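You operate a simulated robot arm through the tools that you are given. There is no shell and no other tool. Be economical: measure what you need, move in short steps, check, and stop when the job is done.

Carry out the task below with a simulated two-armed robot. There is one attempt and no reset: what you move stays moved.

## Task
Take the black round flange from the long bench and put it in the pink basket. Take the blue gauge and leave it on the ledge by the grate. Take the brass square flange on the long bench and put it away on the top of the blue bench. Open the bin lid. Any order will do.

It is judged by the outcome, as a careful person would: the job done as asked, and still so three seconds after it is handed in. It fails if anything else is knocked over, pushed out of place, dropped, spilled or broken. Lids that push on must go on centred and level and be pressed home; caps that screw on are set level and turned clockwise until they are tight.

## Robot
Two 7-joint arms with two-finger parallel grippers on one trunk, on a base that drives. Base frame: it is fixed to the floor where the robot stands at the start and does not move with it; the origin is under the middle of the robot, x ahead of it, y to its left, z up; the surface under the hand at the start is at about z = 0.85. Units: m, rad, N and s.
The left shoulder is at the start at [0.07, 0.177, 1.145], the right one opposite. With the tool pointing down near the work surface each hand reaches from about 0.3 to 0.74 m from the robot's upright axis, wherever it stands, measured 20 degrees to its own side. Places, roughly: bin lid [-4.8, -0.8, 1]; black round flange (7x7x3 cm) [0.6, 0, 0.9]; blue gauge (7x7x2 cm) [0.6, 0.9, 0.9]; brass square flange (7x7x4 cm) [0.6, 1.1, 0.9]; ledge by the grate (15x33 cm) [-2.18, -0.62, 0.86]; pink basket (33x33x16 cm) [0.5, 0.4, 0.9]; top of the blue bench [-7, -4.4, 0.7]. Payload 3.43 kg a hand.
The tool frame of a hand sits at the grasp point between the pads (the TCP): z along the fingers, y along the line on which they close. The tips reach 0.03 m beyond it. Largest opening 0.094 m; finger width 0.028, thickness 0.01; the body of the gripper, 0.05 by 0.096 m, starts 0.055 m behind the TCP.
Orientation is that of the tool frame in the base frame, as a unit quaternion [w, x, y, z]. With the fingers straight down and closing along the base's y, the tool's x points along the base's -x, its y along +y and its z along -z.

## Interface
- The arms move only by the tool move_arm. It takes "left_series", "right_series" or both (then of equal length, played together; a hand with none holds still); each is a list of rows, each an object of numbers (a shift or turn left out is 0, a gripper value left out holds the last): "ax", "ay", "az": the turn, a rotation vector about the tool's x, y, z in units of 8 degrees (1.0 is 8 degrees); "tx", "ty", "tz": the shift along the tool's x, y, z in units of 50 mm (1.0 is 50 mm); "gripper": the finger opening in m, from 0 to 0.094. In form: [{"ax": .., "ay": .., "az": .., "tx": .., "ty": .., "tz": .., "gripper": ..}, ...]. A call has 1 to 8 rows; each row shifts and turns the commanded pose from where the row before left it, along the tool's axes as they then stand. A call with a number of a shift or a turn outside -1 to 1 is refused whole. Each row takes 0.2 s and may step no farther than 0.05 m and 0.15 rad from the row before; otherwise, or with a gripper value out of range, the whole call is refused. Where a pose cannot be reached the arm comes as near as it can. A force on the tool above 40 N (or 10 N above the force at the start of the call, whichever is more), or a blocked arm, ends the call early, and 0.2 s more pass. Each finger travels about 0.153 m/s and halts on what it meets, pressing with about 21 N; the grip force reading is that of the motor and also rises with nothing between the fingers. The clock runs only during rows and for 0.2 s after the last one: add rows that do not move to give the fingers time. It gives the time, the measured TCP pose, the force on the tool (base axes), the opening and the grip force at its end, in the units of the frame above (readings bear some noise), with the torque about the TCP (base axes, N m) and any sound that the robot's microphone picked up.
- Cameras (640 x 400 px; columns grow to the right, rows downward): "scene" is now at [0.1258, 0.0334, 1.4478]; the picture's right is [0.34, -0.94, 0.00], its down [-0.63, -0.23, -0.74] and it looks along [0.70, 0.25, -0.67] (base axes); focal length 257 px, centre (320, 200). "left" rides on the left gripper at [0.076, -0.014, -0.102] in its tool frame; the picture's right is [0.18, 0.98, 0.00], its down [-0.75, 0.14, -0.64] and it looks along [-0.63, 0.12, 0.77] (tool axes); focal length 243 px, centre (320, 200). "right" rides on the right gripper at [0.076, 0.014, -0.102] in its tool frame; the picture's right is [-0.18, 0.98, 0.00], its down [-0.75, -0.14, -0.64] and it looks along [-0.63, -0.12, 0.77] (tool axes); focal length 243 px, centre (320, 200). There is no depth. A picture from a camera that has moved, and an enlarged one, comes with that camera's place and axes in the base frame and with its lens. The place of the scene camera against the robot may be out by one fixed shift of up to 0.012 m in any direction.
- camera(camera): a new picture of that camera. No time passes.
- raise_lower(by): slides the trunk up (or, below 0, down) by that many m; the arms and the scene camera ride with it, the base frame stays. It gives what a move gives, with no picture.
- base_move(legs): drives the robot by 1 to 6 legs, each [ahead, turn to the left] in m and rad, along the robot's own axes; the way and the turn of a leg run together, so that a leg with both is an arc; at most 1.5 m and 3.142 rad a leg. The arms and the cameras ride along, it lands a little off, and it stops where it bumps. It gives what a move gives.
- aim_head(pan, tilt): turns the head with the scene camera to pan (to the left, within 1.501 rad either way) and tilt (down, from -0.506 to 1.204), counted from straight ahead of the robot. It gives what a move gives.
- enlarge(camera, box): a new picture of the part [left, top, right, bottom] of that camera's present view, enlarged. No time passes.
- hand_in(): hands the job in; it is judged then, once.

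Go step by step. Nothing tells you exact positions but the pictures and the camera data: compare them with the known pose of the tool, close in by small moves and look again before you grip or let go. The budget is 165 turns and 118 pictures, counting those below and the enlarged ones. Unless the task says otherwise, let go and move clear before handing in, and close with one line.

The tools are called as name(argument=value, ...) on one line, values as JSON. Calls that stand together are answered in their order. move_arm: Moves the arms, as the interface text tells. Its arguments: {"type":"object","properties":{"left_series":{"type":"array","items":{"type":"object","properties":{"ax":{"type":"number"},"ay":{"type":"number"},"az":{"type":"number"},"tx":{"type":"number"},"ty":{"type":"number"},"tz":{"type":"number"},"gripper":{"type":"number"}}}},"right_series":{"type":"array","items":{"type":"object","properties":{"ax":{"type":"number"},"ay":{"type":"number"},"az":{"type":"number"},"tx":{"type":"number"},"ty":{"type":"number"},"tz":{"type":"number"},"gripper":{"type":"number"}}}}},"required":[]} The other tools are called the same way: raise_lower (by) slides the trunk up or down; base_move (legs) drives the base; aim_head (pan, tilt) turns the head that bears the scene camera; camera (camera) takes a picture; enlarge (camera, box) takes an enlarged picture of a part of a camera's view; hand_in () hands the job in.

At the start:

```text
time: 0.0
left_tool_pos: [0.4026, 0.3217, 1.2229]
left_orientation: [0.0, 0.0, 1.0, 0.0]
left_wrist_force: [0.2, -1.4, -0.3]
left_torque: [0.01, 0.0, -0.05]
left_finger_gap: 0.0942
left_gripper_force: 0.0
right_tool_pos: [0.3579, 0.007, 1.2211]
right_orientation: [-0.001, 0.0, 1.0, 0.0]
right_wrist_force: [0.2, 0.1, 0.3]
right_torque: [0.0, -0.01, 0.01]
right_finger_gap: 0.094
right_gripper_force: 0.0
trunk travel left (down, up): [-0.725, 0.115]
robot x, y, heading: [-0.0003, -0.0003, -0.003]
head pan, tilt: [0.346, 0.733]
```

scene: 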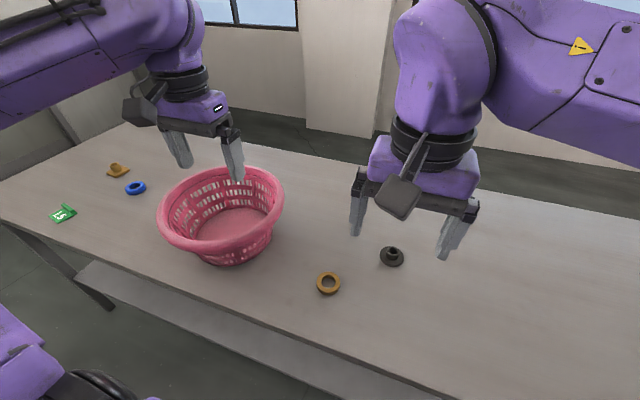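
right: 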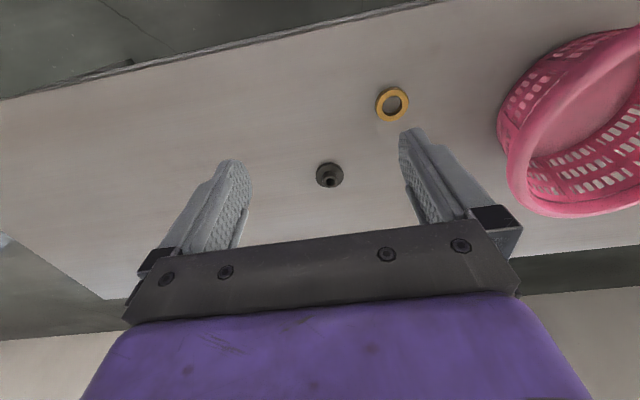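
left: 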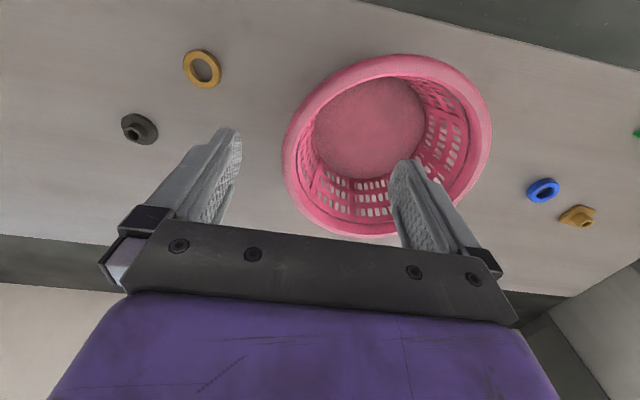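

I see the black flange at about (0.585, -0.015), the blue gauge at about (0.58, 0.90) and the brass square flange at about (0.63, 1.04). I'll start by moving the right hand above the black flange.

move_arm(right_series=[{"tx": -0.75, "ty": -0.07, "tz": 0.6}, {"tx": -0.75, "ty": -0.07, "tz": 0.6}, {"tx": -0.75, "ty": -0.07, "tz": 0.6}, {"tx": -0.75, "ty": -0.07, "tz": 0.6}, {"tx": -0.75, "ty": -0.07, "tz": 0.6}, {"tx": -0.75, "ty": -0.07, "tz": 0.6}, {}])

camera(camera="right")

```text
time: 1.6
left_tool_pos: [0.4028, 0.3208, 1.2222]
left_orientation: [0.001, 0.0, 1.0, 0.0]
left_wrist_force: [0.3, -0.4, -0.4]
left_torque: [0.02, -0.04, -0.01]
left_finger_gap: 0.0938
left_gripper_force: 0.0
right_tool_pos: [0.582, -0.0146, 1.041]
right_orientation: [0.0, 0.0, 1.0, 0.0]
right_wrist_force: [-0.1, -0.4, -0.1]
right_torque: [-0.01, 0.0, -0.02]
right_finger_gap: 0.0941
right_gripper_force: 0.0
trunk travel left (down, up): [-0.725, 0.115]
robot x, y, heading: [0.0019, -0.0016, 0.004]
head pan, tilt: [0.346, 0.733]
```

```text
114 pictures are left
camera right: at [0.5053, -0.0012, 1.1444], right [0.18, 0.98, 0.0], down [0.75, -0.14, 0.64], along [0.63, -0.12, -0.77], focal length 243 px, centre (320, 200)
```

right: 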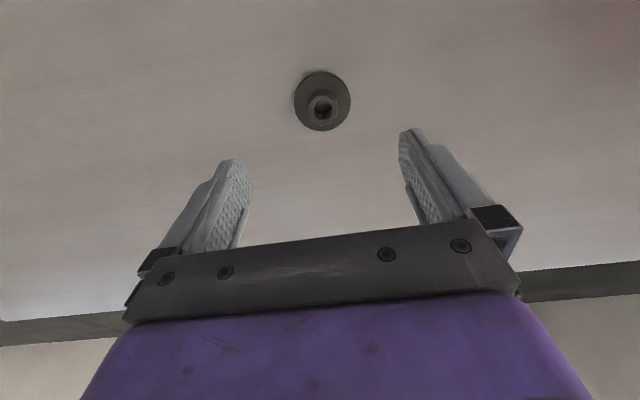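

The flange hub is at about (0.594, -0.016). I'll line up with it and descend part of the way, then look again.

move_arm(right_series=[{"tx": -0.24, "ty": -0.03, "tz": 0.8, "gripper": 0.07}, {"tz": 0.7}, {"tz": 0.6}, {}])

camera(camera="right")

camera(camera="scene")

```text
time: 2.6
left_tool_pos: [0.4032, 0.3215, 1.2233]
left_orientation: [0.0, 0.0, 1.0, 0.0]
left_wrist_force: [-0.3, 0.4, -0.1]
left_torque: [-0.01, 0.0, -0.02]
left_finger_gap: 0.094
left_gripper_force: 0.1
right_tool_pos: [0.5932, -0.0174, 0.9356]
right_orientation: [-0.001, 0.0, 1.0, 0.0]
right_wrist_force: [-0.2, 0.4, -0.1]
right_torque: [0.01, -0.03, 0.03]
right_finger_gap: 0.07
right_gripper_force: 0.1
trunk travel left (down, up): [-0.725, 0.115]
robot x, y, heading: [-0.003, -0.0007, -0.003]
head pan, tilt: [0.346, 0.733]
```

```text
113 pictures are left
camera right: at [0.5185, -0.0029, 1.0395], right [0.18, 0.98, 0.0], down [0.75, -0.14, 0.64], along [0.63, -0.12, -0.77], focal length 243 px, centre (320, 200)
```

right: 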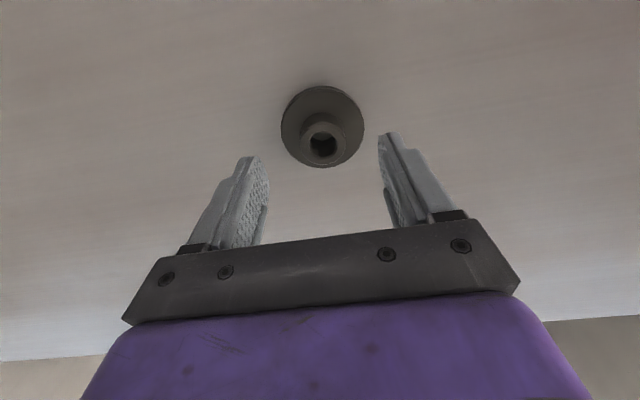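

```text
112 pictures are left
camera scene: at [0.1259, 0.0335, 1.4478], right [0.34, -0.94, 0.0], down [-0.63, -0.23, -0.74], along [0.7, 0.25, -0.67], focal length 257 px, centre (320, 200)
```

scene: 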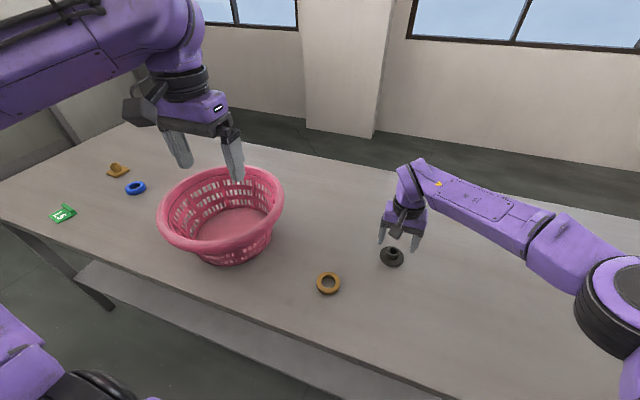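

The hub is centred between the fingers. I'll descend and grip it.

move_arm(right_series=[{"tx": -0.03, "ty": 0.02, "tz": 0.45}, {"tz": 0.43}, {"gripper": 0.02}, {"gripper": 0.02}, {"gripper": 0.02}])

camera(camera="right")

```text
time: 3.8
left_tool_pos: [0.4036, 0.3216, 1.2225]
left_orientation: [0.0, 0.0, 1.0, 0.0]
left_wrist_force: [0.1, -0.3, 0.3]
left_torque: [0.0, 0.0, -0.02]
left_finger_gap: 0.0939
left_gripper_force: 0.0
right_tool_pos: [0.5953, -0.0141, 0.8916]
right_orientation: [-0.001, 0.001, 1.0, 0.0]
right_wrist_force: [0.5, -1.6, 0.1]
right_torque: [-0.11, -0.05, 0.05]
right_finger_gap: 0.0332
right_gripper_force: 21.2
trunk travel left (down, up): [-0.725, 0.115]
robot x, y, heading: [0.002, 0.0021, -0.003]
head pan, tilt: [0.346, 0.733]
```

```text
111 pictures are left
camera right: at [0.5202, -0.0016, 0.9953], right [0.18, 0.98, 0.0], down [0.75, -0.14, 0.64], along [0.63, -0.12, -0.77], focal length 243 px, centre (320, 200)
```

right: 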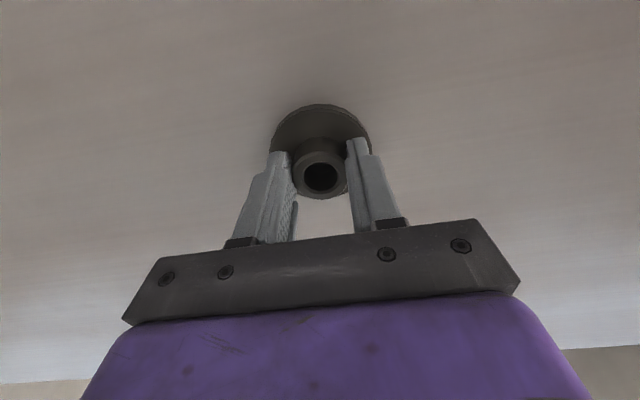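

It's gripped at 33 mm. I'll lift it and turn the base left to face the basket at about (0.475, 0.41).

move_arm(right_series=[{"tz": -0.5}, {"tz": -0.95}, {"tz": -0.95}, {"tz": -0.95}, {"tz": -0.95}, {"tz": -0.95}, {}])

base_move(legs=[[0, 0.72]])

camera(camera="right")

camera(camera="scene")

```text
time: 5.4
left_tool_pos: [0.4044, 0.3208, 1.2237]
left_orientation: [0.0, 0.0, 1.0, 0.0]
left_wrist_force: [-0.6, 0.7, 0.4]
left_torque: [0.02, -0.01, 0.02]
left_finger_gap: 0.0943
left_gripper_force: 0.0
right_tool_pos: [0.5972, -0.016, 1.0841]
right_orientation: [-0.001, 0.0, 1.0, 0.0]
right_wrist_force: [-0.4, -0.5, -3.2]
right_torque: [0.0, 0.02, 0.04]
right_finger_gap: 0.0332
right_gripper_force: 21.2
right hand out of reach, approached as far as the arm can: row 5, 6
trunk travel left (down, up): [-0.725, 0.115]
robot x, y, heading: [-0.0026, -0.006, -0.004]
head pan, tilt: [0.346, 0.733]
```

```text
time: 7.7
left_tool_pos: [0.0919, 0.5088, 1.2233]
left_orientation: [0.001, -0.353, 0.936, -0.001]
left_wrist_force: [0.4, 0.2, -0.3]
left_torque: [0.03, -0.03, -0.02]
left_finger_gap: 0.0939
left_gripper_force: 0.0
right_tool_pos: [0.4577, 0.3825, 1.083]
right_orientation: [0.0, -0.353, 0.935, -0.001]
right_wrist_force: [0.1, 0.2, -3.4]
right_torque: [-0.01, -0.01, 0.02]
right_finger_gap: 0.0333
right_gripper_force: 20.3
trunk travel left (down, up): [-0.725, 0.115]
robot x, y, heading: [0.0008, 0.0015, 0.721]
head pan, tilt: [0.346, 0.733]
```

```text
110 pictures are left
camera right: at [0.392, 0.3422, 1.1862], right [-0.51, 0.86, 0.0], down [0.66, 0.39, 0.64], along [0.55, 0.33, -0.77], focal length 243 px, centre (320, 200)
```

right: 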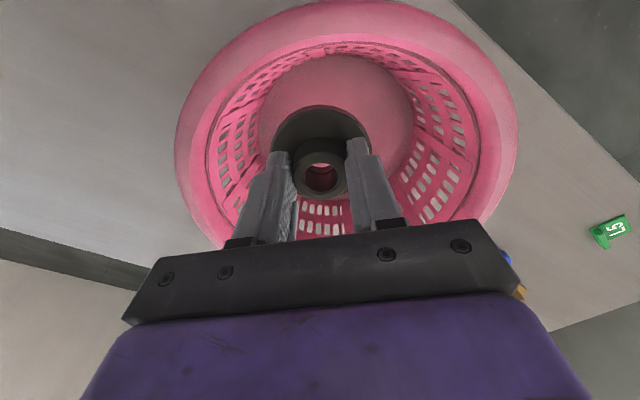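

```text
109 pictures are left
camera scene: at [0.0756, 0.1116, 1.4477], right [0.87, -0.48, 0.0], down [-0.32, -0.59, -0.74], along [0.36, 0.65, -0.67], focal length 257 px, centre (320, 200)
```

scene: 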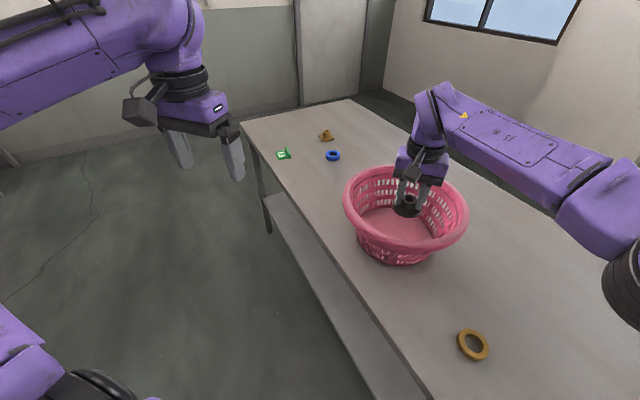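

The flange is over the basket, slightly off centre. I'll centre it and lower it part of the way.

move_arm(right_series=[{"tx": -0.76, "ty": 0.26}, {"tz": 0.8}, {"tz": 0.8}, {"tz": 0.8}, {"tz": 0.6}, {}])

camera(camera="right")

camera(camera="scene")

```text
time: 9.1
left_tool_pos: [0.0906, 0.5076, 1.2234]
left_orientation: [-0.001, -0.352, 0.936, -0.001]
left_wrist_force: [0.1, 0.2, 0.4]
left_torque: [0.01, 0.01, -0.01]
left_finger_gap: 0.0941
left_gripper_force: 0.0
right_tool_pos: [0.4585, 0.3818, 0.9331]
right_orientation: [0.0, -0.352, 0.936, 0.0]
right_wrist_force: [0.3, 1.3, -3.4]
right_torque: [0.0, -0.03, 0.01]
right_finger_gap: 0.0334
right_gripper_force: 21.0
right hand out of reach, approached as far as the arm can: row 1
trunk travel left (down, up): [-0.725, 0.115]
robot x, y, heading: [-0.0012, 0.001, 0.722]
head pan, tilt: [0.346, 0.733]
```

```text
108 pictures are left
camera right: at [0.3908, 0.342, 1.0364], right [-0.51, 0.86, 0.0], down [0.66, 0.39, 0.64], along [0.55, 0.33, -0.77], focal length 243 px, centre (320, 200)
```

right: 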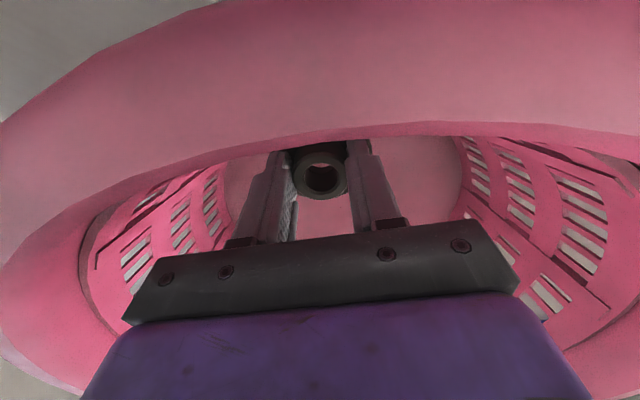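

```text
107 pictures are left
camera scene: at [0.0749, 0.1114, 1.4478], right [0.88, -0.48, 0.0], down [-0.32, -0.59, -0.74], along [0.36, 0.65, -0.67], focal length 257 px, centre (320, 200)
```

scene: 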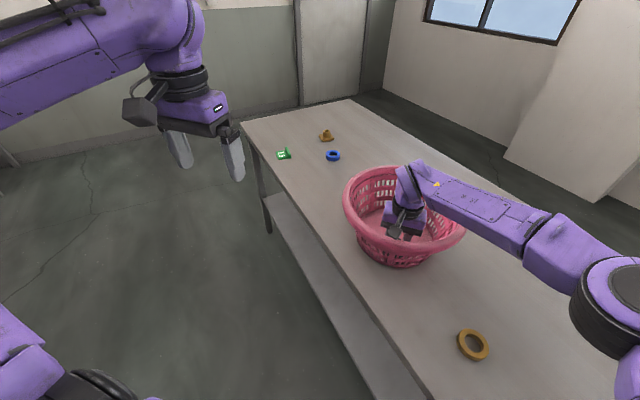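

The earlier forward shift wasn't reachable up high, so I'll make it now at this lower height.

move_arm(right_series=[{"tx": -0.4, "ty": 0.13}, {"tx": -0.4, "ty": 0.13}, {"tz": 0.2}, {"tz": 0.2}, {}])

camera(camera="right")

enlarge(camera="scene", box=[320, 140, 520, 280])

```text
time: 10.3
left_tool_pos: [0.091, 0.5077, 1.2234]
left_orientation: [-0.001, -0.353, 0.936, 0.0]
left_wrist_force: [-0.1, -0.1, 0.5]
left_torque: [-0.05, 0.02, 0.01]
left_finger_gap: 0.094
left_gripper_force: 0.0
right_tool_pos: [0.4784, 0.419, 0.9126]
right_orientation: [0.001, -0.352, 0.936, 0.002]
right_wrist_force: [1.0, -0.7, -3.0]
right_torque: [0.01, -0.01, 0.0]
right_finger_gap: 0.0332
right_gripper_force: 21.1
trunk travel left (down, up): [-0.725, 0.115]
robot x, y, heading: [-0.0029, 0.0016, 0.715]
head pan, tilt: [0.346, 0.733]
```

```text
106 pictures are left
camera right: at [0.412, 0.3784, 1.016], right [-0.51, 0.86, 0.0], down [0.66, 0.39, 0.64], along [0.55, 0.33, -0.77], focal length 243 px, centre (320, 200)
```

right: 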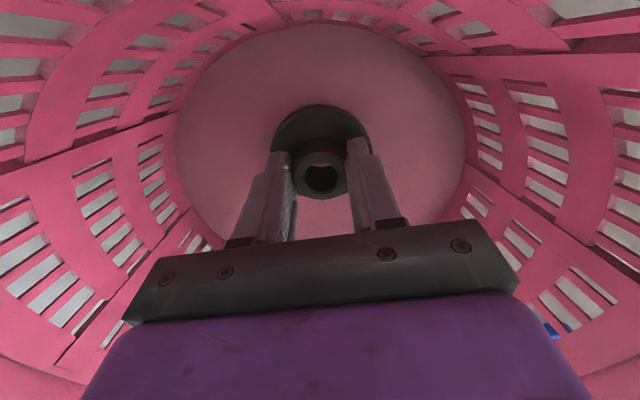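

```text
2.86 times, centred on (420, 210) of scene
camera zoom: at [0.0749, 0.1118, 1.4477], right [0.88, -0.48, 0.0], down [-0.32, -0.59, -0.74], along [0.36, 0.65, -0.67], focal length 734 px, centre (34, 171)
```

zoom: 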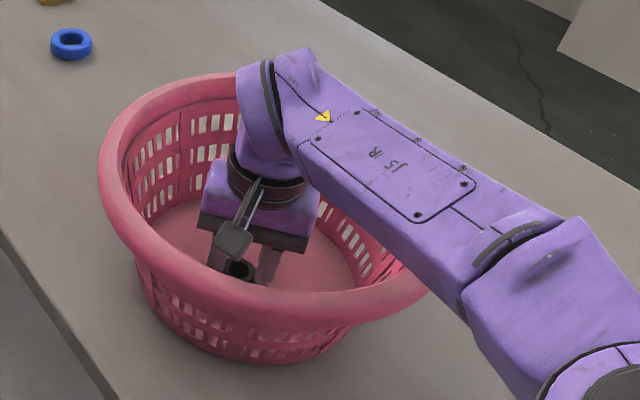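

The flange is now centred just above the basket floor. I'll lower it gently and watch the force.

move_arm(right_series=[{"tz": 0.08}, {"tz": 0.06}, {}])

```text
time: 11.1
left_tool_pos: [0.0922, 0.5076, 1.2232]
left_orientation: [0.0, -0.354, 0.935, 0.0]
left_wrist_force: [-0.3, -0.5, -0.1]
left_torque: [0.01, 0.01, -0.02]
left_finger_gap: 0.0941
left_gripper_force: 0.1
right_tool_pos: [0.48, 0.4176, 0.9059]
right_orientation: [-0.001, -0.351, 0.936, 0.0]
right_wrist_force: [0.2, -1.0, -3.3]
right_torque: [-0.01, 0.02, 0.0]
right_finger_gap: 0.0331
right_gripper_force: 20.7
trunk travel left (down, up): [-0.725, 0.115]
robot x, y, heading: [0.0008, 0.0015, 0.724]
head pan, tilt: [0.346, 0.733]
```

move_arm(right_series=[{"tz": 0.08}, {"tz": 0.05}, {}])

```text
time: 11.9
left_tool_pos: [0.0903, 0.5085, 1.2242]
left_orientation: [0.0, -0.353, 0.935, 0.0]
left_wrist_force: [0.5, 0.7, 0.8]
left_torque: [0.0, 0.0, 0.01]
left_finger_gap: 0.0939
left_gripper_force: 0.0
right_tool_pos: [0.4783, 0.4179, 0.9007]
right_orientation: [0.001, -0.353, 0.936, 0.001]
right_wrist_force: [2.4, 2.9, 8.0]
right_torque: [-0.48, 0.49, 0.02]
right_finger_gap: 0.0334
right_gripper_force: 21.1
trunk travel left (down, up): [-0.725, 0.115]
robot x, y, heading: [-0.0027, 0.0002, 0.719]
head pan, tilt: [0.346, 0.733]
```

The flange is touching the basket floor. I'll release it and rise clear.

move_arm(right_series=[{"tz": -0.06}, {"gripper": 0.055}, {"gripper": 0.055}, {"tz": -0.4}, {"tz": -0.8}, {"tz": -0.8}, {"tz": -0.8}, {}])

camera(camera="right")

```text
time: 13.7
left_tool_pos: [0.0909, 0.5085, 1.2233]
left_orientation: [0.0, -0.353, 0.936, 0.0]
left_wrist_force: [-0.3, -0.1, 0.8]
left_torque: [0.03, 0.01, -0.01]
left_finger_gap: 0.094
left_gripper_force: 0.1
right_tool_pos: [0.4773, 0.4158, 0.9518]
right_orientation: [0.0, -0.353, 0.936, 0.002]
right_wrist_force: [0.3, 0.5, -0.6]
right_torque: [-0.01, 0.02, 0.01]
right_finger_gap: 0.0552
right_gripper_force: 0.1
right hand out of reach, approached as far as the arm can: row 5, 6, 7
trunk travel left (down, up): [-0.725, 0.115]
robot x, y, heading: [-0.0, 0.0007, 0.717]
head pan, tilt: [0.346, 0.733]
```

```text
104 pictures are left
camera right: at [0.4107, 0.3762, 1.0553], right [-0.51, 0.86, 0.0], down [0.66, 0.39, 0.64], along [0.55, 0.33, -0.77], focal length 243 px, centre (320, 200)
```

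right: 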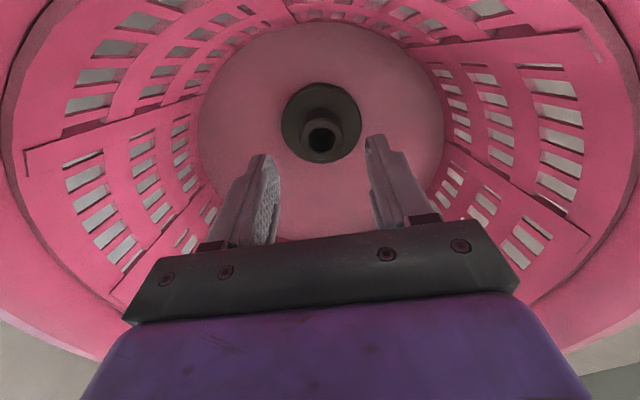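

The flange sits upright in the basket. I'll use the trunk to help raise the hand clear.

raise_lower(by=0.11)

move_arm(right_series=[{"tx": 0.5}, {"tx": 0.4, "tz": -0.6}, {"tx": 0.2, "tz": -0.8}, {"tx": 0.2, "tz": -0.8}, {"tx": 0.2, "tz": -0.8}, {"tx": 0.5, "tz": -0.5}])

aim_head(pan=0.0, tilt=0.9)

camera(camera="scene")

```text
time: 15.1
left_tool_pos: [0.0911, 0.5076, 1.3333]
left_orientation: [0.0, -0.353, 0.936, 0.0]
left_wrist_force: [0.4, 0.8, -0.3]
left_torque: [-0.01, 0.0, 0.01]
left_finger_gap: 0.0938
left_gripper_force: 0.1
right_tool_pos: [0.4778, 0.4167, 1.0621]
right_orientation: [0.001, -0.352, 0.936, 0.001]
right_wrist_force: [0.1, 0.5, -0.3]
right_torque: [0.02, 0.01, 0.02]
right_finger_gap: 0.0549
right_gripper_force: 0.1
trunk travel left (down, up): [-0.835, 0.005]
robot x, y, heading: [-0.0009, 0.0, 0.72]
head pan, tilt: [0.346, 0.733]
```

```text
time: 16.5
left_tool_pos: [0.0903, 0.5072, 1.3333]
left_orientation: [0.0, -0.353, 0.936, 0.0]
left_wrist_force: [-0.6, -0.2, 0.3]
left_torque: [0.04, -0.01, -0.01]
left_finger_gap: 0.094
left_gripper_force: 0.0
right_tool_pos: [0.4016, 0.3485, 1.2384]
right_orientation: [0.001, -0.352, 0.936, 0.001]
right_wrist_force: [0.5, 0.4, -0.3]
right_torque: [-0.01, -0.01, -0.01]
right_finger_gap: 0.055
right_gripper_force: 0.0
trunk travel left (down, up): [-0.835, 0.005]
robot x, y, heading: [0.0002, 0.0011, 0.72]
head pan, tilt: [0.346, 0.733]
```

```text
time: 17.4
left_tool_pos: [0.0913, 0.5077, 1.3332]
left_orientation: [0.0, -0.352, 0.936, 0.0]
left_wrist_force: [0.3, 0.3, 0.3]
left_torque: [-0.02, 0.01, 0.02]
left_finger_gap: 0.0942
left_gripper_force: 0.0
right_tool_pos: [0.4024, 0.35, 1.2368]
right_orientation: [0.001, -0.352, 0.936, 0.001]
right_wrist_force: [0.3, 0.1, 0.0]
right_torque: [0.02, -0.06, -0.01]
right_finger_gap: 0.055
right_gripper_force: 0.0
trunk travel left (down, up): [-0.835, 0.005]
robot x, y, heading: [0.0007, 0.0009, 0.719]
head pan, tilt: [0.0, 0.901]
```

```text
103 pictures are left
camera scene: at [0.0915, 0.0883, 1.5444], right [0.66, -0.75, 0.0], down [-0.59, -0.52, -0.62], along [0.47, 0.41, -0.78], focal length 257 px, centre (320, 200)
```

scene: 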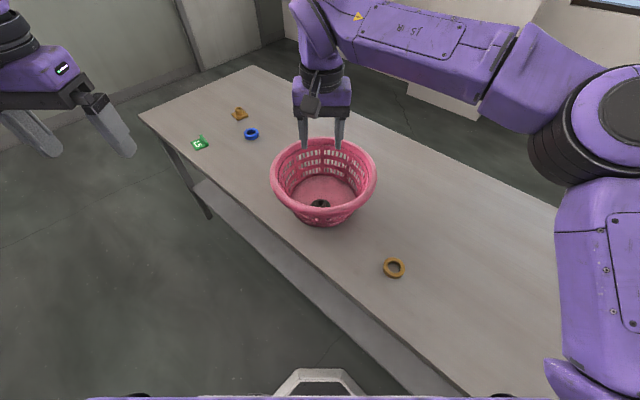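

Next I'll drive along the bench to (0, 0.95) and face it again.

base_move(legs=[[0, 0.85], [0.95, 0], [0, -1.57]])

camera(camera="scene")

camera(camera="right")

```text
time: 28.3
left_tool_pos: [0.4135, 1.2549, 1.3337]
left_orientation: [0.0, 0.004, 1.0, 0.0]
left_wrist_force: [-0.1, -0.2, 0.3]
left_torque: [0.0, -0.02, -0.03]
left_finger_gap: 0.0942
left_gripper_force: 0.1
right_tool_pos: [0.5399, 0.9313, 1.2375]
right_orientation: [0.001, 0.006, 1.0, 0.001]
right_wrist_force: [-0.7, -0.5, 0.2]
right_torque: [0.0, 0.02, 0.0]
right_finger_gap: 0.055
right_gripper_force: 0.0
trunk travel left (down, up): [-0.835, 0.005]
robot x, y, heading: [0.0065, 0.935, -0.012]
head pan, tilt: [0.0, 0.901]
```

```text
102 pictures are left
camera scene: at [0.1281, 0.942, 1.5444], right [-0.01, -1.0, 0.0], down [-0.78, 0.01, -0.62], along [0.62, -0.01, -0.78], focal length 257 px, centre (320, 200)
```

scene: 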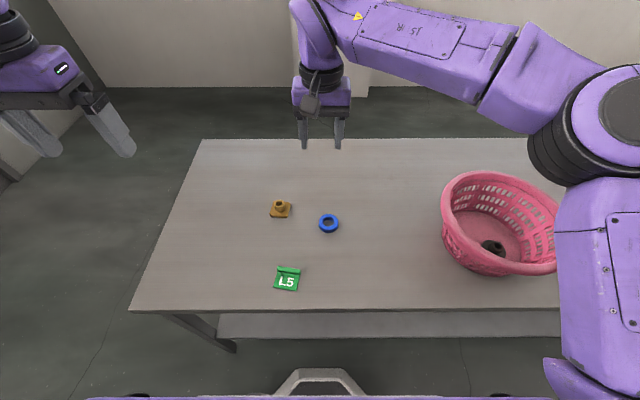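

```text
101 pictures are left
camera right: at [0.4624, 0.9449, 1.3408], right [0.2, 0.98, 0.0], down [0.75, -0.15, 0.64], along [0.63, -0.12, -0.77], focal length 243 px, centre (320, 200)
```

right: 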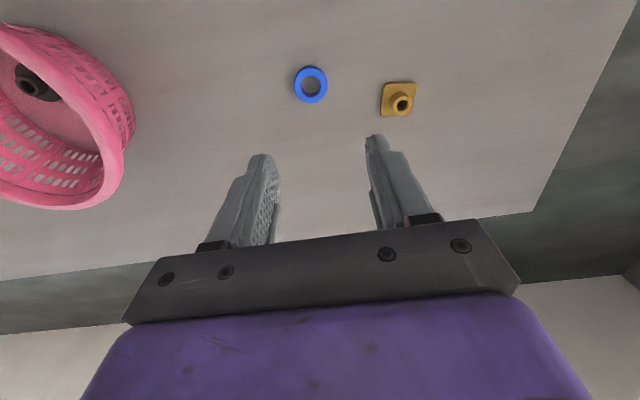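

The gauge (a ring) is at about (0.580, 0.908) and the brass flange at about (0.638, 1.064). I'll take the gauge with the right hand first.

move_arm(right_series=[{"tx": -0.13, "ty": -0.077, "tz": 0.86, "gripper": 0.094}, {"tx": -0.13, "ty": -0.077, "tz": 0.86}, {"tx": -0.13, "ty": -0.077, "tz": 0.86}, {"tx": -0.13, "ty": -0.077, "tz": 0.86}, {"tx": -0.13, "ty": -0.077, "tz": 0.86}, {"tx": -0.13, "ty": -0.077, "tz": 0.86}, {}])

camera(camera="right")

```text
time: 29.9
left_tool_pos: [0.412, 1.2553, 1.3345]
left_orientation: [0.0, 0.006, 1.0, 0.001]
left_wrist_force: [-0.5, -0.9, -0.2]
left_torque: [-0.01, -0.01, 0.02]
left_finger_gap: 0.094
left_gripper_force: 0.1
right_tool_pos: [0.5769, 0.9073, 0.9795]
right_orientation: [0.002, 0.006, 1.0, 0.001]
right_wrist_force: [0.1, -1.5, 0.8]
right_torque: [-0.05, 0.0, -0.01]
right_finger_gap: 0.0937
right_gripper_force: 0.1
trunk travel left (down, up): [-0.835, 0.005]
robot x, y, heading: [0.0053, 0.937, -0.017]
head pan, tilt: [0.0, 0.901]
```

```text
100 pictures are left
camera right: at [0.5011, 0.922, 1.0822], right [0.2, 0.98, 0.0], down [0.75, -0.15, 0.64], along [0.63, -0.12, -0.77], focal length 243 px, centre (320, 200)
```

right: 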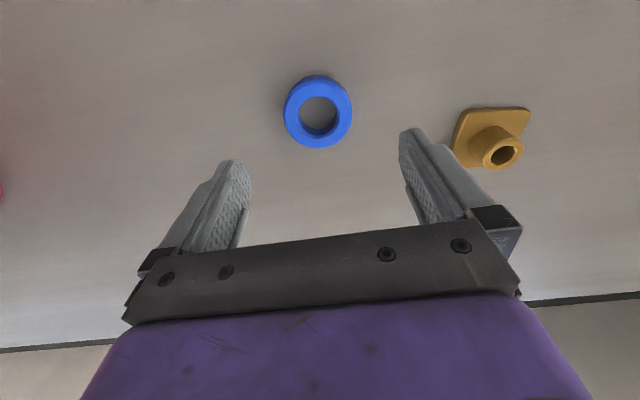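

The gauge is centred under the hand. I'll descend and close.

move_arm(right_series=[{"tz": 0.8}, {"tz": 0.7}, {"tz": 0.38}, {"gripper": 0.04}, {"gripper": 0.04}, {"gripper": 0.04}])

camera(camera="right")

```text
time: 31.3
left_tool_pos: [0.4121, 1.2552, 1.3325]
left_orientation: [0.0, 0.006, 1.0, 0.0]
left_wrist_force: [0.0, -0.6, -0.4]
left_torque: [-0.04, 0.03, 0.01]
left_finger_gap: 0.0939
left_gripper_force: 0.0
right_tool_pos: [0.5774, 0.9065, 0.8855]
right_orientation: [0.001, 0.006, 1.0, 0.0]
right_wrist_force: [0.0, 0.0, 1.7]
right_torque: [-0.12, 0.0, 0.02]
right_finger_gap: 0.0613
right_gripper_force: 21.3
trunk travel left (down, up): [-0.835, 0.005]
robot x, y, heading: [0.0043, 0.9393, -0.012]
head pan, tilt: [0.0, 0.901]
```

```text
99 pictures are left
camera right: at [0.5015, 0.9211, 0.989], right [0.2, 0.98, 0.0], down [0.75, -0.15, 0.64], along [0.63, -0.12, -0.77], focal length 243 px, centre (320, 200)
```

right: 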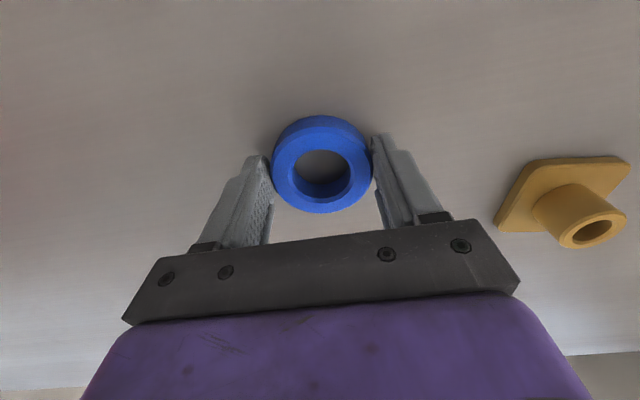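

The gauge is held with a 61 mm gap. I'll lift it and move it back to the right, out of the left hand's way.

move_arm(right_series=[{"tz": -0.9}, {"tz": -0.9}, {"tx": 0.5, "ty": -0.6, "tz": -0.6}, {"tx": 0.5, "ty": -0.6, "tz": -0.6}, {"tx": 0.5, "ty": -0.6, "tz": -0.6}, {"tx": 0.5, "ty": -0.6, "tz": -0.6}, {"tx": 0.5, "ty": -0.6, "tz": -0.6}, {}])

move_arm(left_series=[{"tx": -0.45, "ty": -0.4, "tz": 0.75}, {"tx": -0.45, "ty": -0.4, "tz": 0.75}, {"tx": -0.45, "ty": -0.4, "tz": 0.75}, {"tx": -0.45, "ty": -0.4, "tz": 0.75}, {"tx": -0.45, "ty": -0.4, "tz": 0.75}, {"tx": -0.45, "ty": -0.4, "tz": 0.75}, {"tx": -0.45, "ty": -0.4, "tz": 0.75}, {}])

camera(camera="left")

camera(camera="scene")

```text
time: 33.1
left_tool_pos: [0.4124, 1.2561, 1.3338]
left_orientation: [0.0, 0.006, 1.0, 0.0]
left_wrist_force: [0.4, 0.5, 0.9]
left_torque: [-0.04, 0.01, 0.03]
left_finger_gap: 0.0937
left_gripper_force: 0.1
right_tool_pos: [0.4515, 0.7579, 1.1253]
right_orientation: [0.0, 0.004, 1.0, 0.0]
right_wrist_force: [-0.3, -0.7, -2.7]
right_torque: [0.0, 0.0, 0.01]
right_finger_gap: 0.0611
right_gripper_force: 20.9
trunk travel left (down, up): [-0.835, 0.005]
robot x, y, heading: [0.0087, 0.9406, -0.008]
head pan, tilt: [0.0, 0.901]
```

```text
time: 34.9
left_tool_pos: [0.5689, 1.1135, 1.0704]
left_orientation: [0.0, 0.005, 1.0, 0.0]
left_wrist_force: [-0.5, -0.1, 0.3]
left_torque: [0.01, 0.0, 0.02]
left_finger_gap: 0.0942
left_gripper_force: 0.0
right_tool_pos: [0.4517, 0.7577, 1.1261]
right_orientation: [0.002, 0.006, 1.0, 0.001]
right_wrist_force: [-0.4, 0.0, -2.3]
right_torque: [0.02, -0.01, 0.01]
right_finger_gap: 0.0608
right_gripper_force: 21.5
trunk travel left (down, up): [-0.835, 0.005]
robot x, y, heading: [0.004, 0.9326, -0.005]
head pan, tilt: [0.0, 0.901]
```

```text
98 pictures are left
camera left: at [0.4909, 1.0999, 1.1733], right [-0.17, 0.98, 0.0], down [0.75, 0.13, 0.64], along [0.63, 0.11, -0.77], focal length 243 px, centre (320, 200)
```

left: 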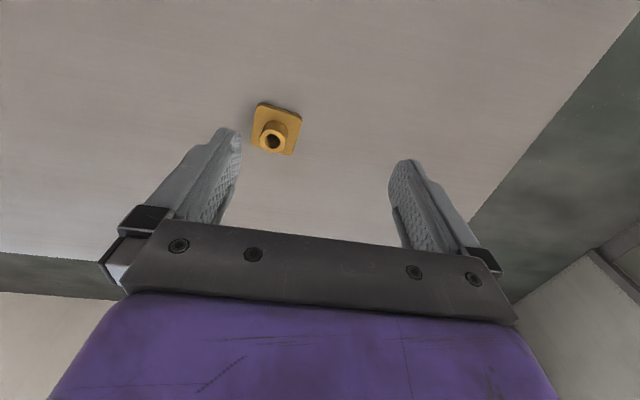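

```text
97 pictures are left
camera scene: at [0.1276, 0.9417, 1.5445], right [-0.01, -1.0, 0.0], down [-0.78, 0.01, -0.62], along [0.62, -0.01, -0.78], focal length 257 px, centre (320, 200)
```

scene: 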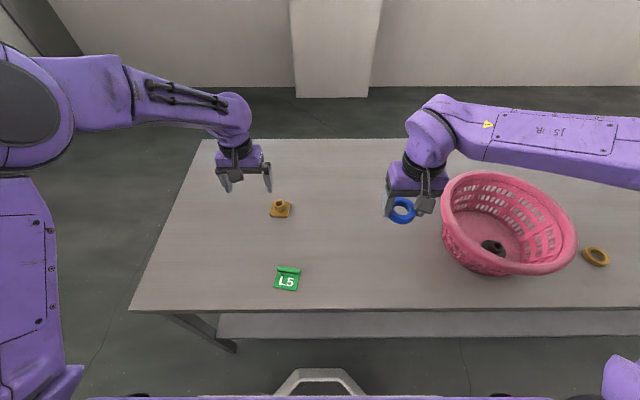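

The brass hub is at about (0.638, 1.066). I'll bring the left hand above it.

move_arm(left_series=[{"tx": -0.46, "ty": -0.32, "tz": 0.6, "gripper": 0.07}, {"tx": -0.46, "ty": -0.32, "tz": 0.6}, {"tx": -0.46, "ty": -0.32, "tz": 0.6}, {}])

camera(camera="left")

```text
time: 35.9
left_tool_pos: [0.6368, 1.0646, 0.981]
left_orientation: [0.0, 0.006, 1.0, 0.0]
left_wrist_force: [-0.3, 0.6, 0.2]
left_torque: [-0.02, -0.03, -0.01]
left_finger_gap: 0.07
left_gripper_force: 0.1
right_tool_pos: [0.4513, 0.7572, 1.125]
right_orientation: [0.001, 0.006, 1.0, 0.001]
right_wrist_force: [-0.2, 0.8, -1.7]
right_torque: [0.05, 0.0, -0.01]
right_finger_gap: 0.0612
right_gripper_force: 21.2
trunk travel left (down, up): [-0.835, 0.005]
robot x, y, heading: [0.0061, 0.9399, -0.013]
head pan, tilt: [0.0, 0.901]
```

```text
96 pictures are left
camera left: at [0.5597, 1.05, 1.0832], right [-0.17, 0.98, 0.0], down [0.76, 0.13, 0.64], along [0.63, 0.11, -0.77], focal length 243 px, centre (320, 200)
```

left: 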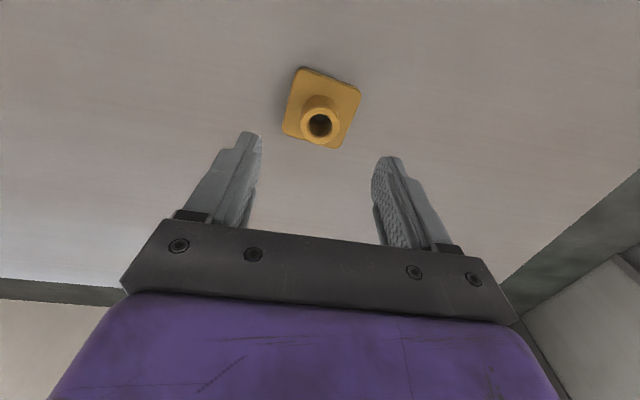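

The hub is centred. I'll descend and grip it.

move_arm(left_series=[{"tx": -0.02, "tz": 0.7}, {"tz": 0.6}, {"tz": 0.42}, {"gripper": 0.015}, {"gripper": 0.015}, {"gripper": 0.015}])

camera(camera="left")

```text
time: 37.3
left_tool_pos: [0.6375, 1.0643, 0.8947]
left_orientation: [0.0, 0.006, 1.0, -0.001]
left_wrist_force: [-0.5, 1.4, 1.3]
left_torque: [-0.1, -0.03, -0.04]
left_finger_gap: 0.0336
left_gripper_force: 21.1
right_tool_pos: [0.4518, 0.7562, 1.1255]
right_orientation: [0.0, 0.006, 1.0, 0.001]
right_wrist_force: [0.1, 0.6, -3.7]
right_torque: [0.0, 0.01, 0.0]
right_finger_gap: 0.0611
right_gripper_force: 21.0
trunk travel left (down, up): [-0.835, 0.005]
robot x, y, heading: [0.0044, 0.9359, -0.012]
head pan, tilt: [0.0, 0.901]
```

```text
95 pictures are left
camera left: at [0.56, 1.0511, 0.9968], right [-0.17, 0.98, 0.0], down [0.76, 0.13, 0.64], along [0.63, 0.11, -0.77], focal length 243 px, centre (320, 200)
```

left: 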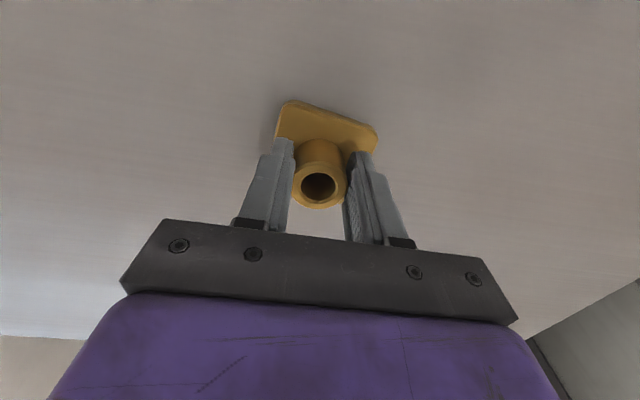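

The brass flange is gripped. I'll lift and retract it for travel.

move_arm(left_series=[{"tz": -0.9}, {"tz": -0.9}, {"tx": 0.6, "ty": 0.2, "tz": -0.7}, {"tx": 0.6, "ty": 0.2, "tz": -0.7}, {"tx": 0.6, "ty": 0.2, "tz": -0.7}, {"tx": 0.6, "ty": 0.2, "tz": -0.7}, {"tx": 0.6, "ty": 0.2, "tz": -0.7}, {"tx": 0.8}])

move_arm(right_series=[{"tx": 0.4, "tz": -0.6}, {"tx": 0.4, "tz": -0.6}, {"tx": 0.4, "tz": -0.6}])

base_move(legs=[[-0.3, 0], [0, 1.57], [0, 1.57]])

aim_head(pan=0.0, tilt=0.35)

camera(camera="scene")

```text
time: 39.1
left_tool_pos: [0.4463, 1.1174, 1.1606]
left_orientation: [-0.001, 0.005, 1.0, 0.0]
left_wrist_force: [-0.5, 0.0, -4.3]
left_torque: [0.0, 0.03, 0.02]
left_finger_gap: 0.0333
left_gripper_force: 21.0
right_tool_pos: [0.4514, 0.7577, 1.1267]
right_orientation: [0.001, 0.006, 1.0, 0.001]
right_wrist_force: [0.1, -0.3, -2.7]
right_torque: [0.02, -0.04, -0.02]
right_finger_gap: 0.0612
right_gripper_force: 21.2
trunk travel left (down, up): [-0.835, 0.005]
robot x, y, heading: [0.009, 0.9361, -0.014]
head pan, tilt: [0.0, 0.901]
```

```text
time: 39.9
left_tool_pos: [0.4501, 1.1176, 1.1593]
left_orientation: [0.0, 0.006, 1.0, 0.0]
left_wrist_force: [-1.3, 0.3, -4.3]
left_torque: [0.0, 0.02, -0.01]
left_finger_gap: 0.0331
left_gripper_force: 21.2
right_tool_pos: [0.3905, 0.7574, 1.215]
right_orientation: [0.001, 0.006, 1.0, 0.001]
right_wrist_force: [-0.7, -0.8, -1.6]
right_torque: [-0.03, -0.02, 0.03]
right_finger_gap: 0.0611
right_gripper_force: 21.2
trunk travel left (down, up): [-0.835, 0.005]
robot x, y, heading: [0.006, 0.9386, -0.009]
head pan, tilt: [0.0, 0.901]
```

```text
time: 49.6
left_tool_pos: [-0.7398, 0.7684, 1.1603]
left_orientation: [0.0, 1.0, -0.011, 0.0]
left_wrist_force: [0.8, 0.5, -4.9]
left_torque: [-0.01, -0.03, 0.0]
left_finger_gap: 0.0335
left_gripper_force: 20.9
right_tool_pos: [-0.6787, 1.1266, 1.2145]
right_orientation: [0.001, 1.0, -0.012, -0.001]
right_wrist_force: [0.7, 0.1, -2.5]
right_torque: [0.0, 0.02, -0.05]
right_finger_gap: 0.0612
right_gripper_force: 20.7
trunk travel left (down, up): [-0.835, 0.005]
robot x, y, heading: [-0.2954, 0.9398, 3.121]
head pan, tilt: [0.0, 0.901]
```

```text
time: 50.5
left_tool_pos: [-0.7411, 0.7685, 1.1585]
left_orientation: [0.001, 1.0, -0.012, 0.001]
left_wrist_force: [-0.3, -1.1, -2.8]
left_torque: [0.02, -0.02, 0.0]
left_finger_gap: 0.0335
left_gripper_force: 21.0
right_tool_pos: [-0.6785, 1.1266, 1.2147]
right_orientation: [0.001, 1.0, -0.013, -0.001]
right_wrist_force: [0.3, 0.3, -2.5]
right_torque: [-0.01, -0.02, -0.01]
right_finger_gap: 0.0609
right_gripper_force: 21.1
trunk travel left (down, up): [-0.835, 0.005]
robot x, y, heading: [-0.297, 0.9404, 3.116]
head pan, tilt: [0.0, 0.351]
```

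```text
94 pictures are left
camera scene: at [-0.4413, 0.9495, 1.5918], right [0.02, 1.0, 0.0], down [0.34, -0.01, -0.94], along [-0.94, 0.02, -0.35], focal length 257 px, centre (320, 200)
```

scene: 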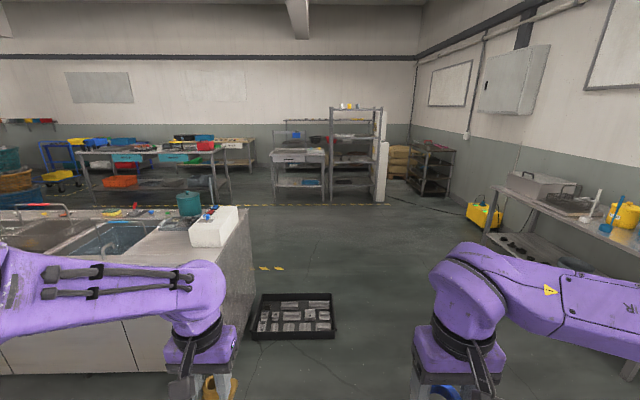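

There is a sink counter on the left, and the ledge is probably on it. I'll look that way.

aim_head(pan=0.6, tilt=0.4)

camera(camera="scene")

aim_head(pan=1.2, tilt=0.4)

camera(camera="scene")

```text
time: 51.5
left_tool_pos: [-0.7411, 0.7682, 1.1591]
left_orientation: [0.001, 1.0, -0.012, 0.002]
left_wrist_force: [0.7, 0.5, -5.0]
left_torque: [0.0, -0.01, -0.01]
left_finger_gap: 0.0332
left_gripper_force: 20.9
right_tool_pos: [-0.6786, 1.1258, 1.2143]
right_orientation: [0.0, 1.0, -0.013, -0.002]
right_wrist_force: [-0.8, -0.1, -2.4]
right_torque: [-0.01, -0.04, -0.02]
right_finger_gap: 0.061
right_gripper_force: 21.6
trunk travel left (down, up): [-0.835, 0.005]
robot x, y, heading: [-0.2926, 0.9443, 3.121]
head pan, tilt: [0.6, 0.4]
```

```text
93 pictures are left
camera scene: at [-0.426, 0.897, 1.5873], right [-0.54, 0.84, 0.0], down [0.33, 0.21, -0.92], along [-0.77, -0.5, -0.39], focal length 257 px, centre (320, 200)
```

scene: 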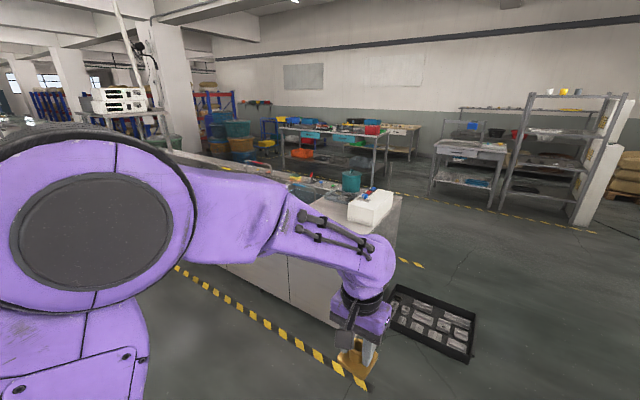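

```text
time: 52.5
left_tool_pos: [-0.7407, 0.768, 1.1583]
left_orientation: [0.0, 1.0, -0.012, 0.001]
left_wrist_force: [0.4, -0.7, -4.5]
left_torque: [0.02, -0.04, -0.02]
left_finger_gap: 0.0331
left_gripper_force: 21.3
right_tool_pos: [-0.6783, 1.1253, 1.2145]
right_orientation: [0.0, 1.0, -0.012, -0.001]
right_wrist_force: [0.2, -0.5, -2.7]
right_torque: [0.03, -0.06, 0.01]
right_finger_gap: 0.0613
right_gripper_force: 20.9
trunk travel left (down, up): [-0.835, 0.005]
robot x, y, heading: [-0.2937, 0.9403, 3.115]
head pan, tilt: [1.201, 0.4]
```

```text
92 pictures are left
camera scene: at [-0.384, 0.8619, 1.5874], right [-0.92, 0.38, 0.0], down [0.15, 0.36, -0.92], along [-0.35, -0.85, -0.39], focal length 257 px, centre (320, 200)
```

scene: 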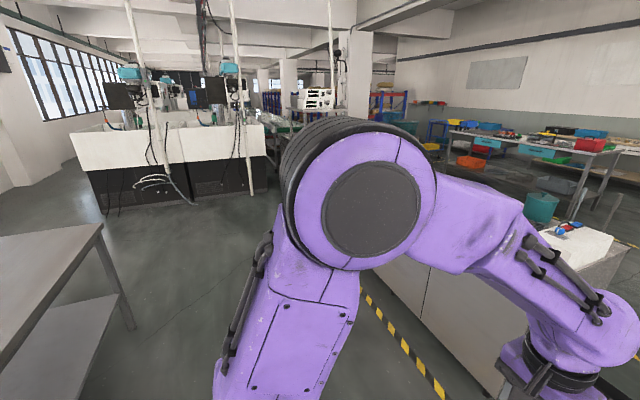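

The counter front is at about x = -1.64 and runs along y. I'll drive to about (-0.95, -0.62) facing it and look for the ledge.

base_move(legs=[[0, 1.197], [1.0, 0], [0.69, 0], [0, -1.17]])

aim_head(pan=0.0, tilt=0.45)

camera(camera="scene")

```text
time: 67.0
left_tool_pos: [-1.3844, -0.8051, 1.1587]
left_orientation: [0.0, 1.0, 0.009, 0.002]
left_wrist_force: [0.2, -0.3, -4.5]
left_torque: [0.03, -0.04, 0.01]
left_finger_gap: 0.0331
left_gripper_force: 21.0
right_tool_pos: [-1.3375, -0.4447, 1.2144]
right_orientation: [0.001, 1.0, 0.008, -0.001]
right_wrist_force: [-0.2, 0.3, -1.6]
right_torque: [-0.01, -0.03, -0.01]
right_finger_gap: 0.061
right_gripper_force: 21.1
trunk travel left (down, up): [-0.835, 0.005]
robot x, y, heading: [-0.9457, -0.6085, -3.121]
head pan, tilt: [1.201, 0.4]
```

```text
time: 68.4
left_tool_pos: [-1.3841, -0.8053, 1.159]
left_orientation: [0.0, 1.0, 0.01, 0.0]
left_wrist_force: [-0.6, 0.8, -3.7]
left_torque: [0.01, -0.06, 0.03]
left_finger_gap: 0.0331
left_gripper_force: 20.7
right_tool_pos: [-1.3366, -0.4444, 1.215]
right_orientation: [0.001, 1.0, 0.008, -0.001]
right_wrist_force: [0.4, 0.5, -3.3]
right_torque: [-0.01, -0.02, 0.0]
right_finger_gap: 0.061
right_gripper_force: 20.8
trunk travel left (down, up): [-0.835, 0.005]
robot x, y, heading: [-0.9405, -0.6112, -3.124]
head pan, tilt: [0.0, 0.45]
```

```text
91 pictures are left
camera scene: at [-1.0911, -0.6107, 1.5826], right [-0.02, 1.0, 0.0], down [0.44, 0.01, -0.9], along [-0.9, -0.02, -0.44], focal length 257 px, centre (320, 200)
```

scene: 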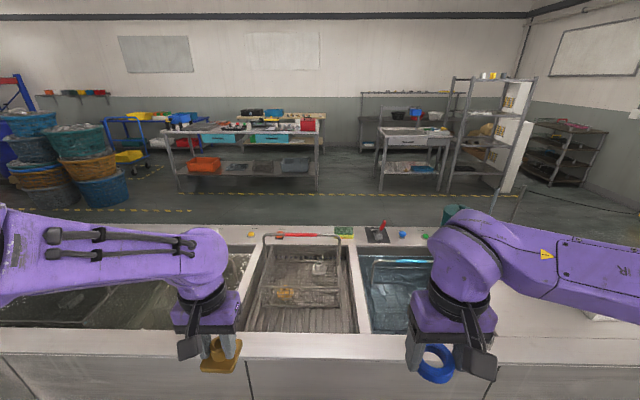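

The ledge should be the far rim behind the grated basin, near pixel (322, 233). I'll enlarge that part.

enlarge(camera="scene", box=[220, 200, 460, 350])

```text
2.67 times, centred on (340, 275) of scene
camera zoom: at [-1.0911, -0.6107, 1.5826], right [-0.02, 1.0, 0.0], down [0.44, 0.01, -0.9], along [-0.9, -0.02, -0.44], focal length 685 px, centre (267, 0)
```

zoom: 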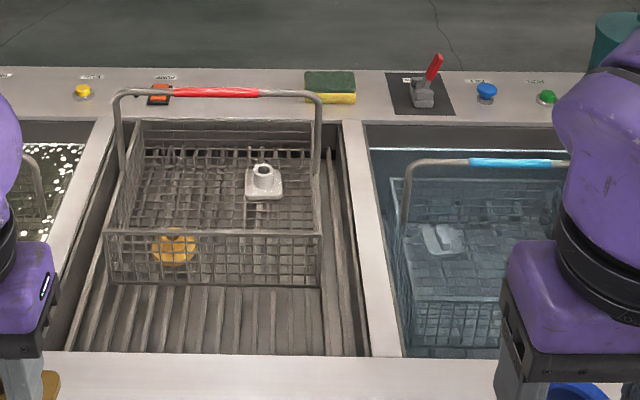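

The ledge is the counter's far rim (x about -2.25 to -2.09), which is too deep to reach from this side. I'll go round the counter's end, wide of the tray on the floor, and work from the far side.

base_move(legs=[[0, -1.69], [1.2, 0], [1.17, 0], [0, 1.67]])

camera(camera="scene")

```text
time: 88.1
left_tool_pos: [-1.1266, 1.5557, 1.1601]
left_orientation: [0.001, 1.0, -0.008, 0.0]
left_wrist_force: [0.2, 0.0, -4.6]
left_torque: [-0.01, -0.05, 0.02]
left_finger_gap: 0.0333
left_gripper_force: 20.5
right_tool_pos: [-1.0669, 1.9143, 1.2143]
right_orientation: [0.0, 1.0, -0.007, -0.001]
right_wrist_force: [-0.3, -0.4, -2.6]
right_torque: [-0.03, -0.03, 0.0]
right_finger_gap: 0.0612
right_gripper_force: 21.1
trunk travel left (down, up): [-0.835, 0.005]
robot x, y, heading: [-0.6827, 1.7307, 3.131]
head pan, tilt: [0.0, 0.45]
```

```text
89 pictures are left
camera scene: at [-0.8275, 1.7405, 1.5827], right [0.01, 1.0, 0.0], down [0.44, -0.01, -0.9], along [-0.9, 0.01, -0.44], focal length 257 px, centre (320, 200)
```

scene: 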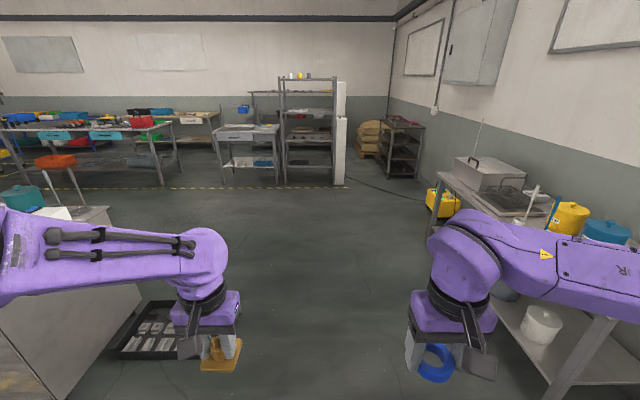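

The lane ahead is clear. I'll drive along it past the counter and turn into the far aisle.

base_move(legs=[[1.15, 0], [1.1, 0], [0, 1.57]])

camera(camera="scene")

```text
time: 103.0
left_tool_pos: [-2.7405, 1.3133, 1.1588]
left_orientation: [-0.001, 0.715, 0.699, 0.001]
left_wrist_force: [0.3, 0.4, -4.4]
left_torque: [0.07, 0.01, 0.02]
left_finger_gap: 0.033
left_gripper_force: 20.6
right_tool_pos: [-3.0995, 1.3763, 1.2155]
right_orientation: [0.001, 0.716, 0.698, 0.0]
right_wrist_force: [0.0, 0.6, -2.4]
right_torque: [0.03, 0.01, -0.01]
right_finger_gap: 0.0611
right_gripper_force: 20.9
trunk travel left (down, up): [-0.835, 0.005]
robot x, y, heading: [-2.9149, 1.7619, -1.594]
head pan, tilt: [0.0, 0.45]
```

```text
88 pictures are left
camera scene: at [-2.9215, 1.6223, 1.5827], right [-1.0, 0.02, 0.0], down [0.01, 0.44, -0.9], along [-0.02, -0.9, -0.44], focal length 257 px, centre (320, 200)
```

scene: 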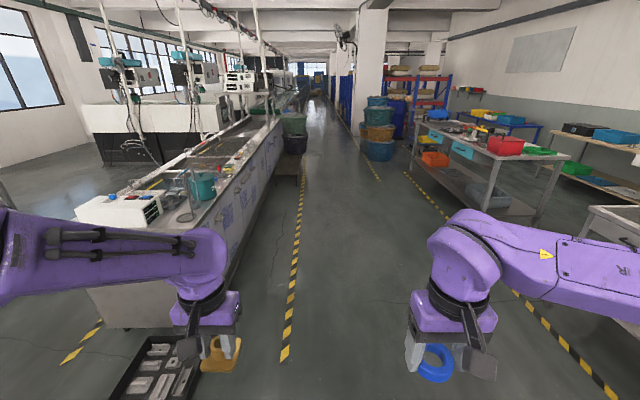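

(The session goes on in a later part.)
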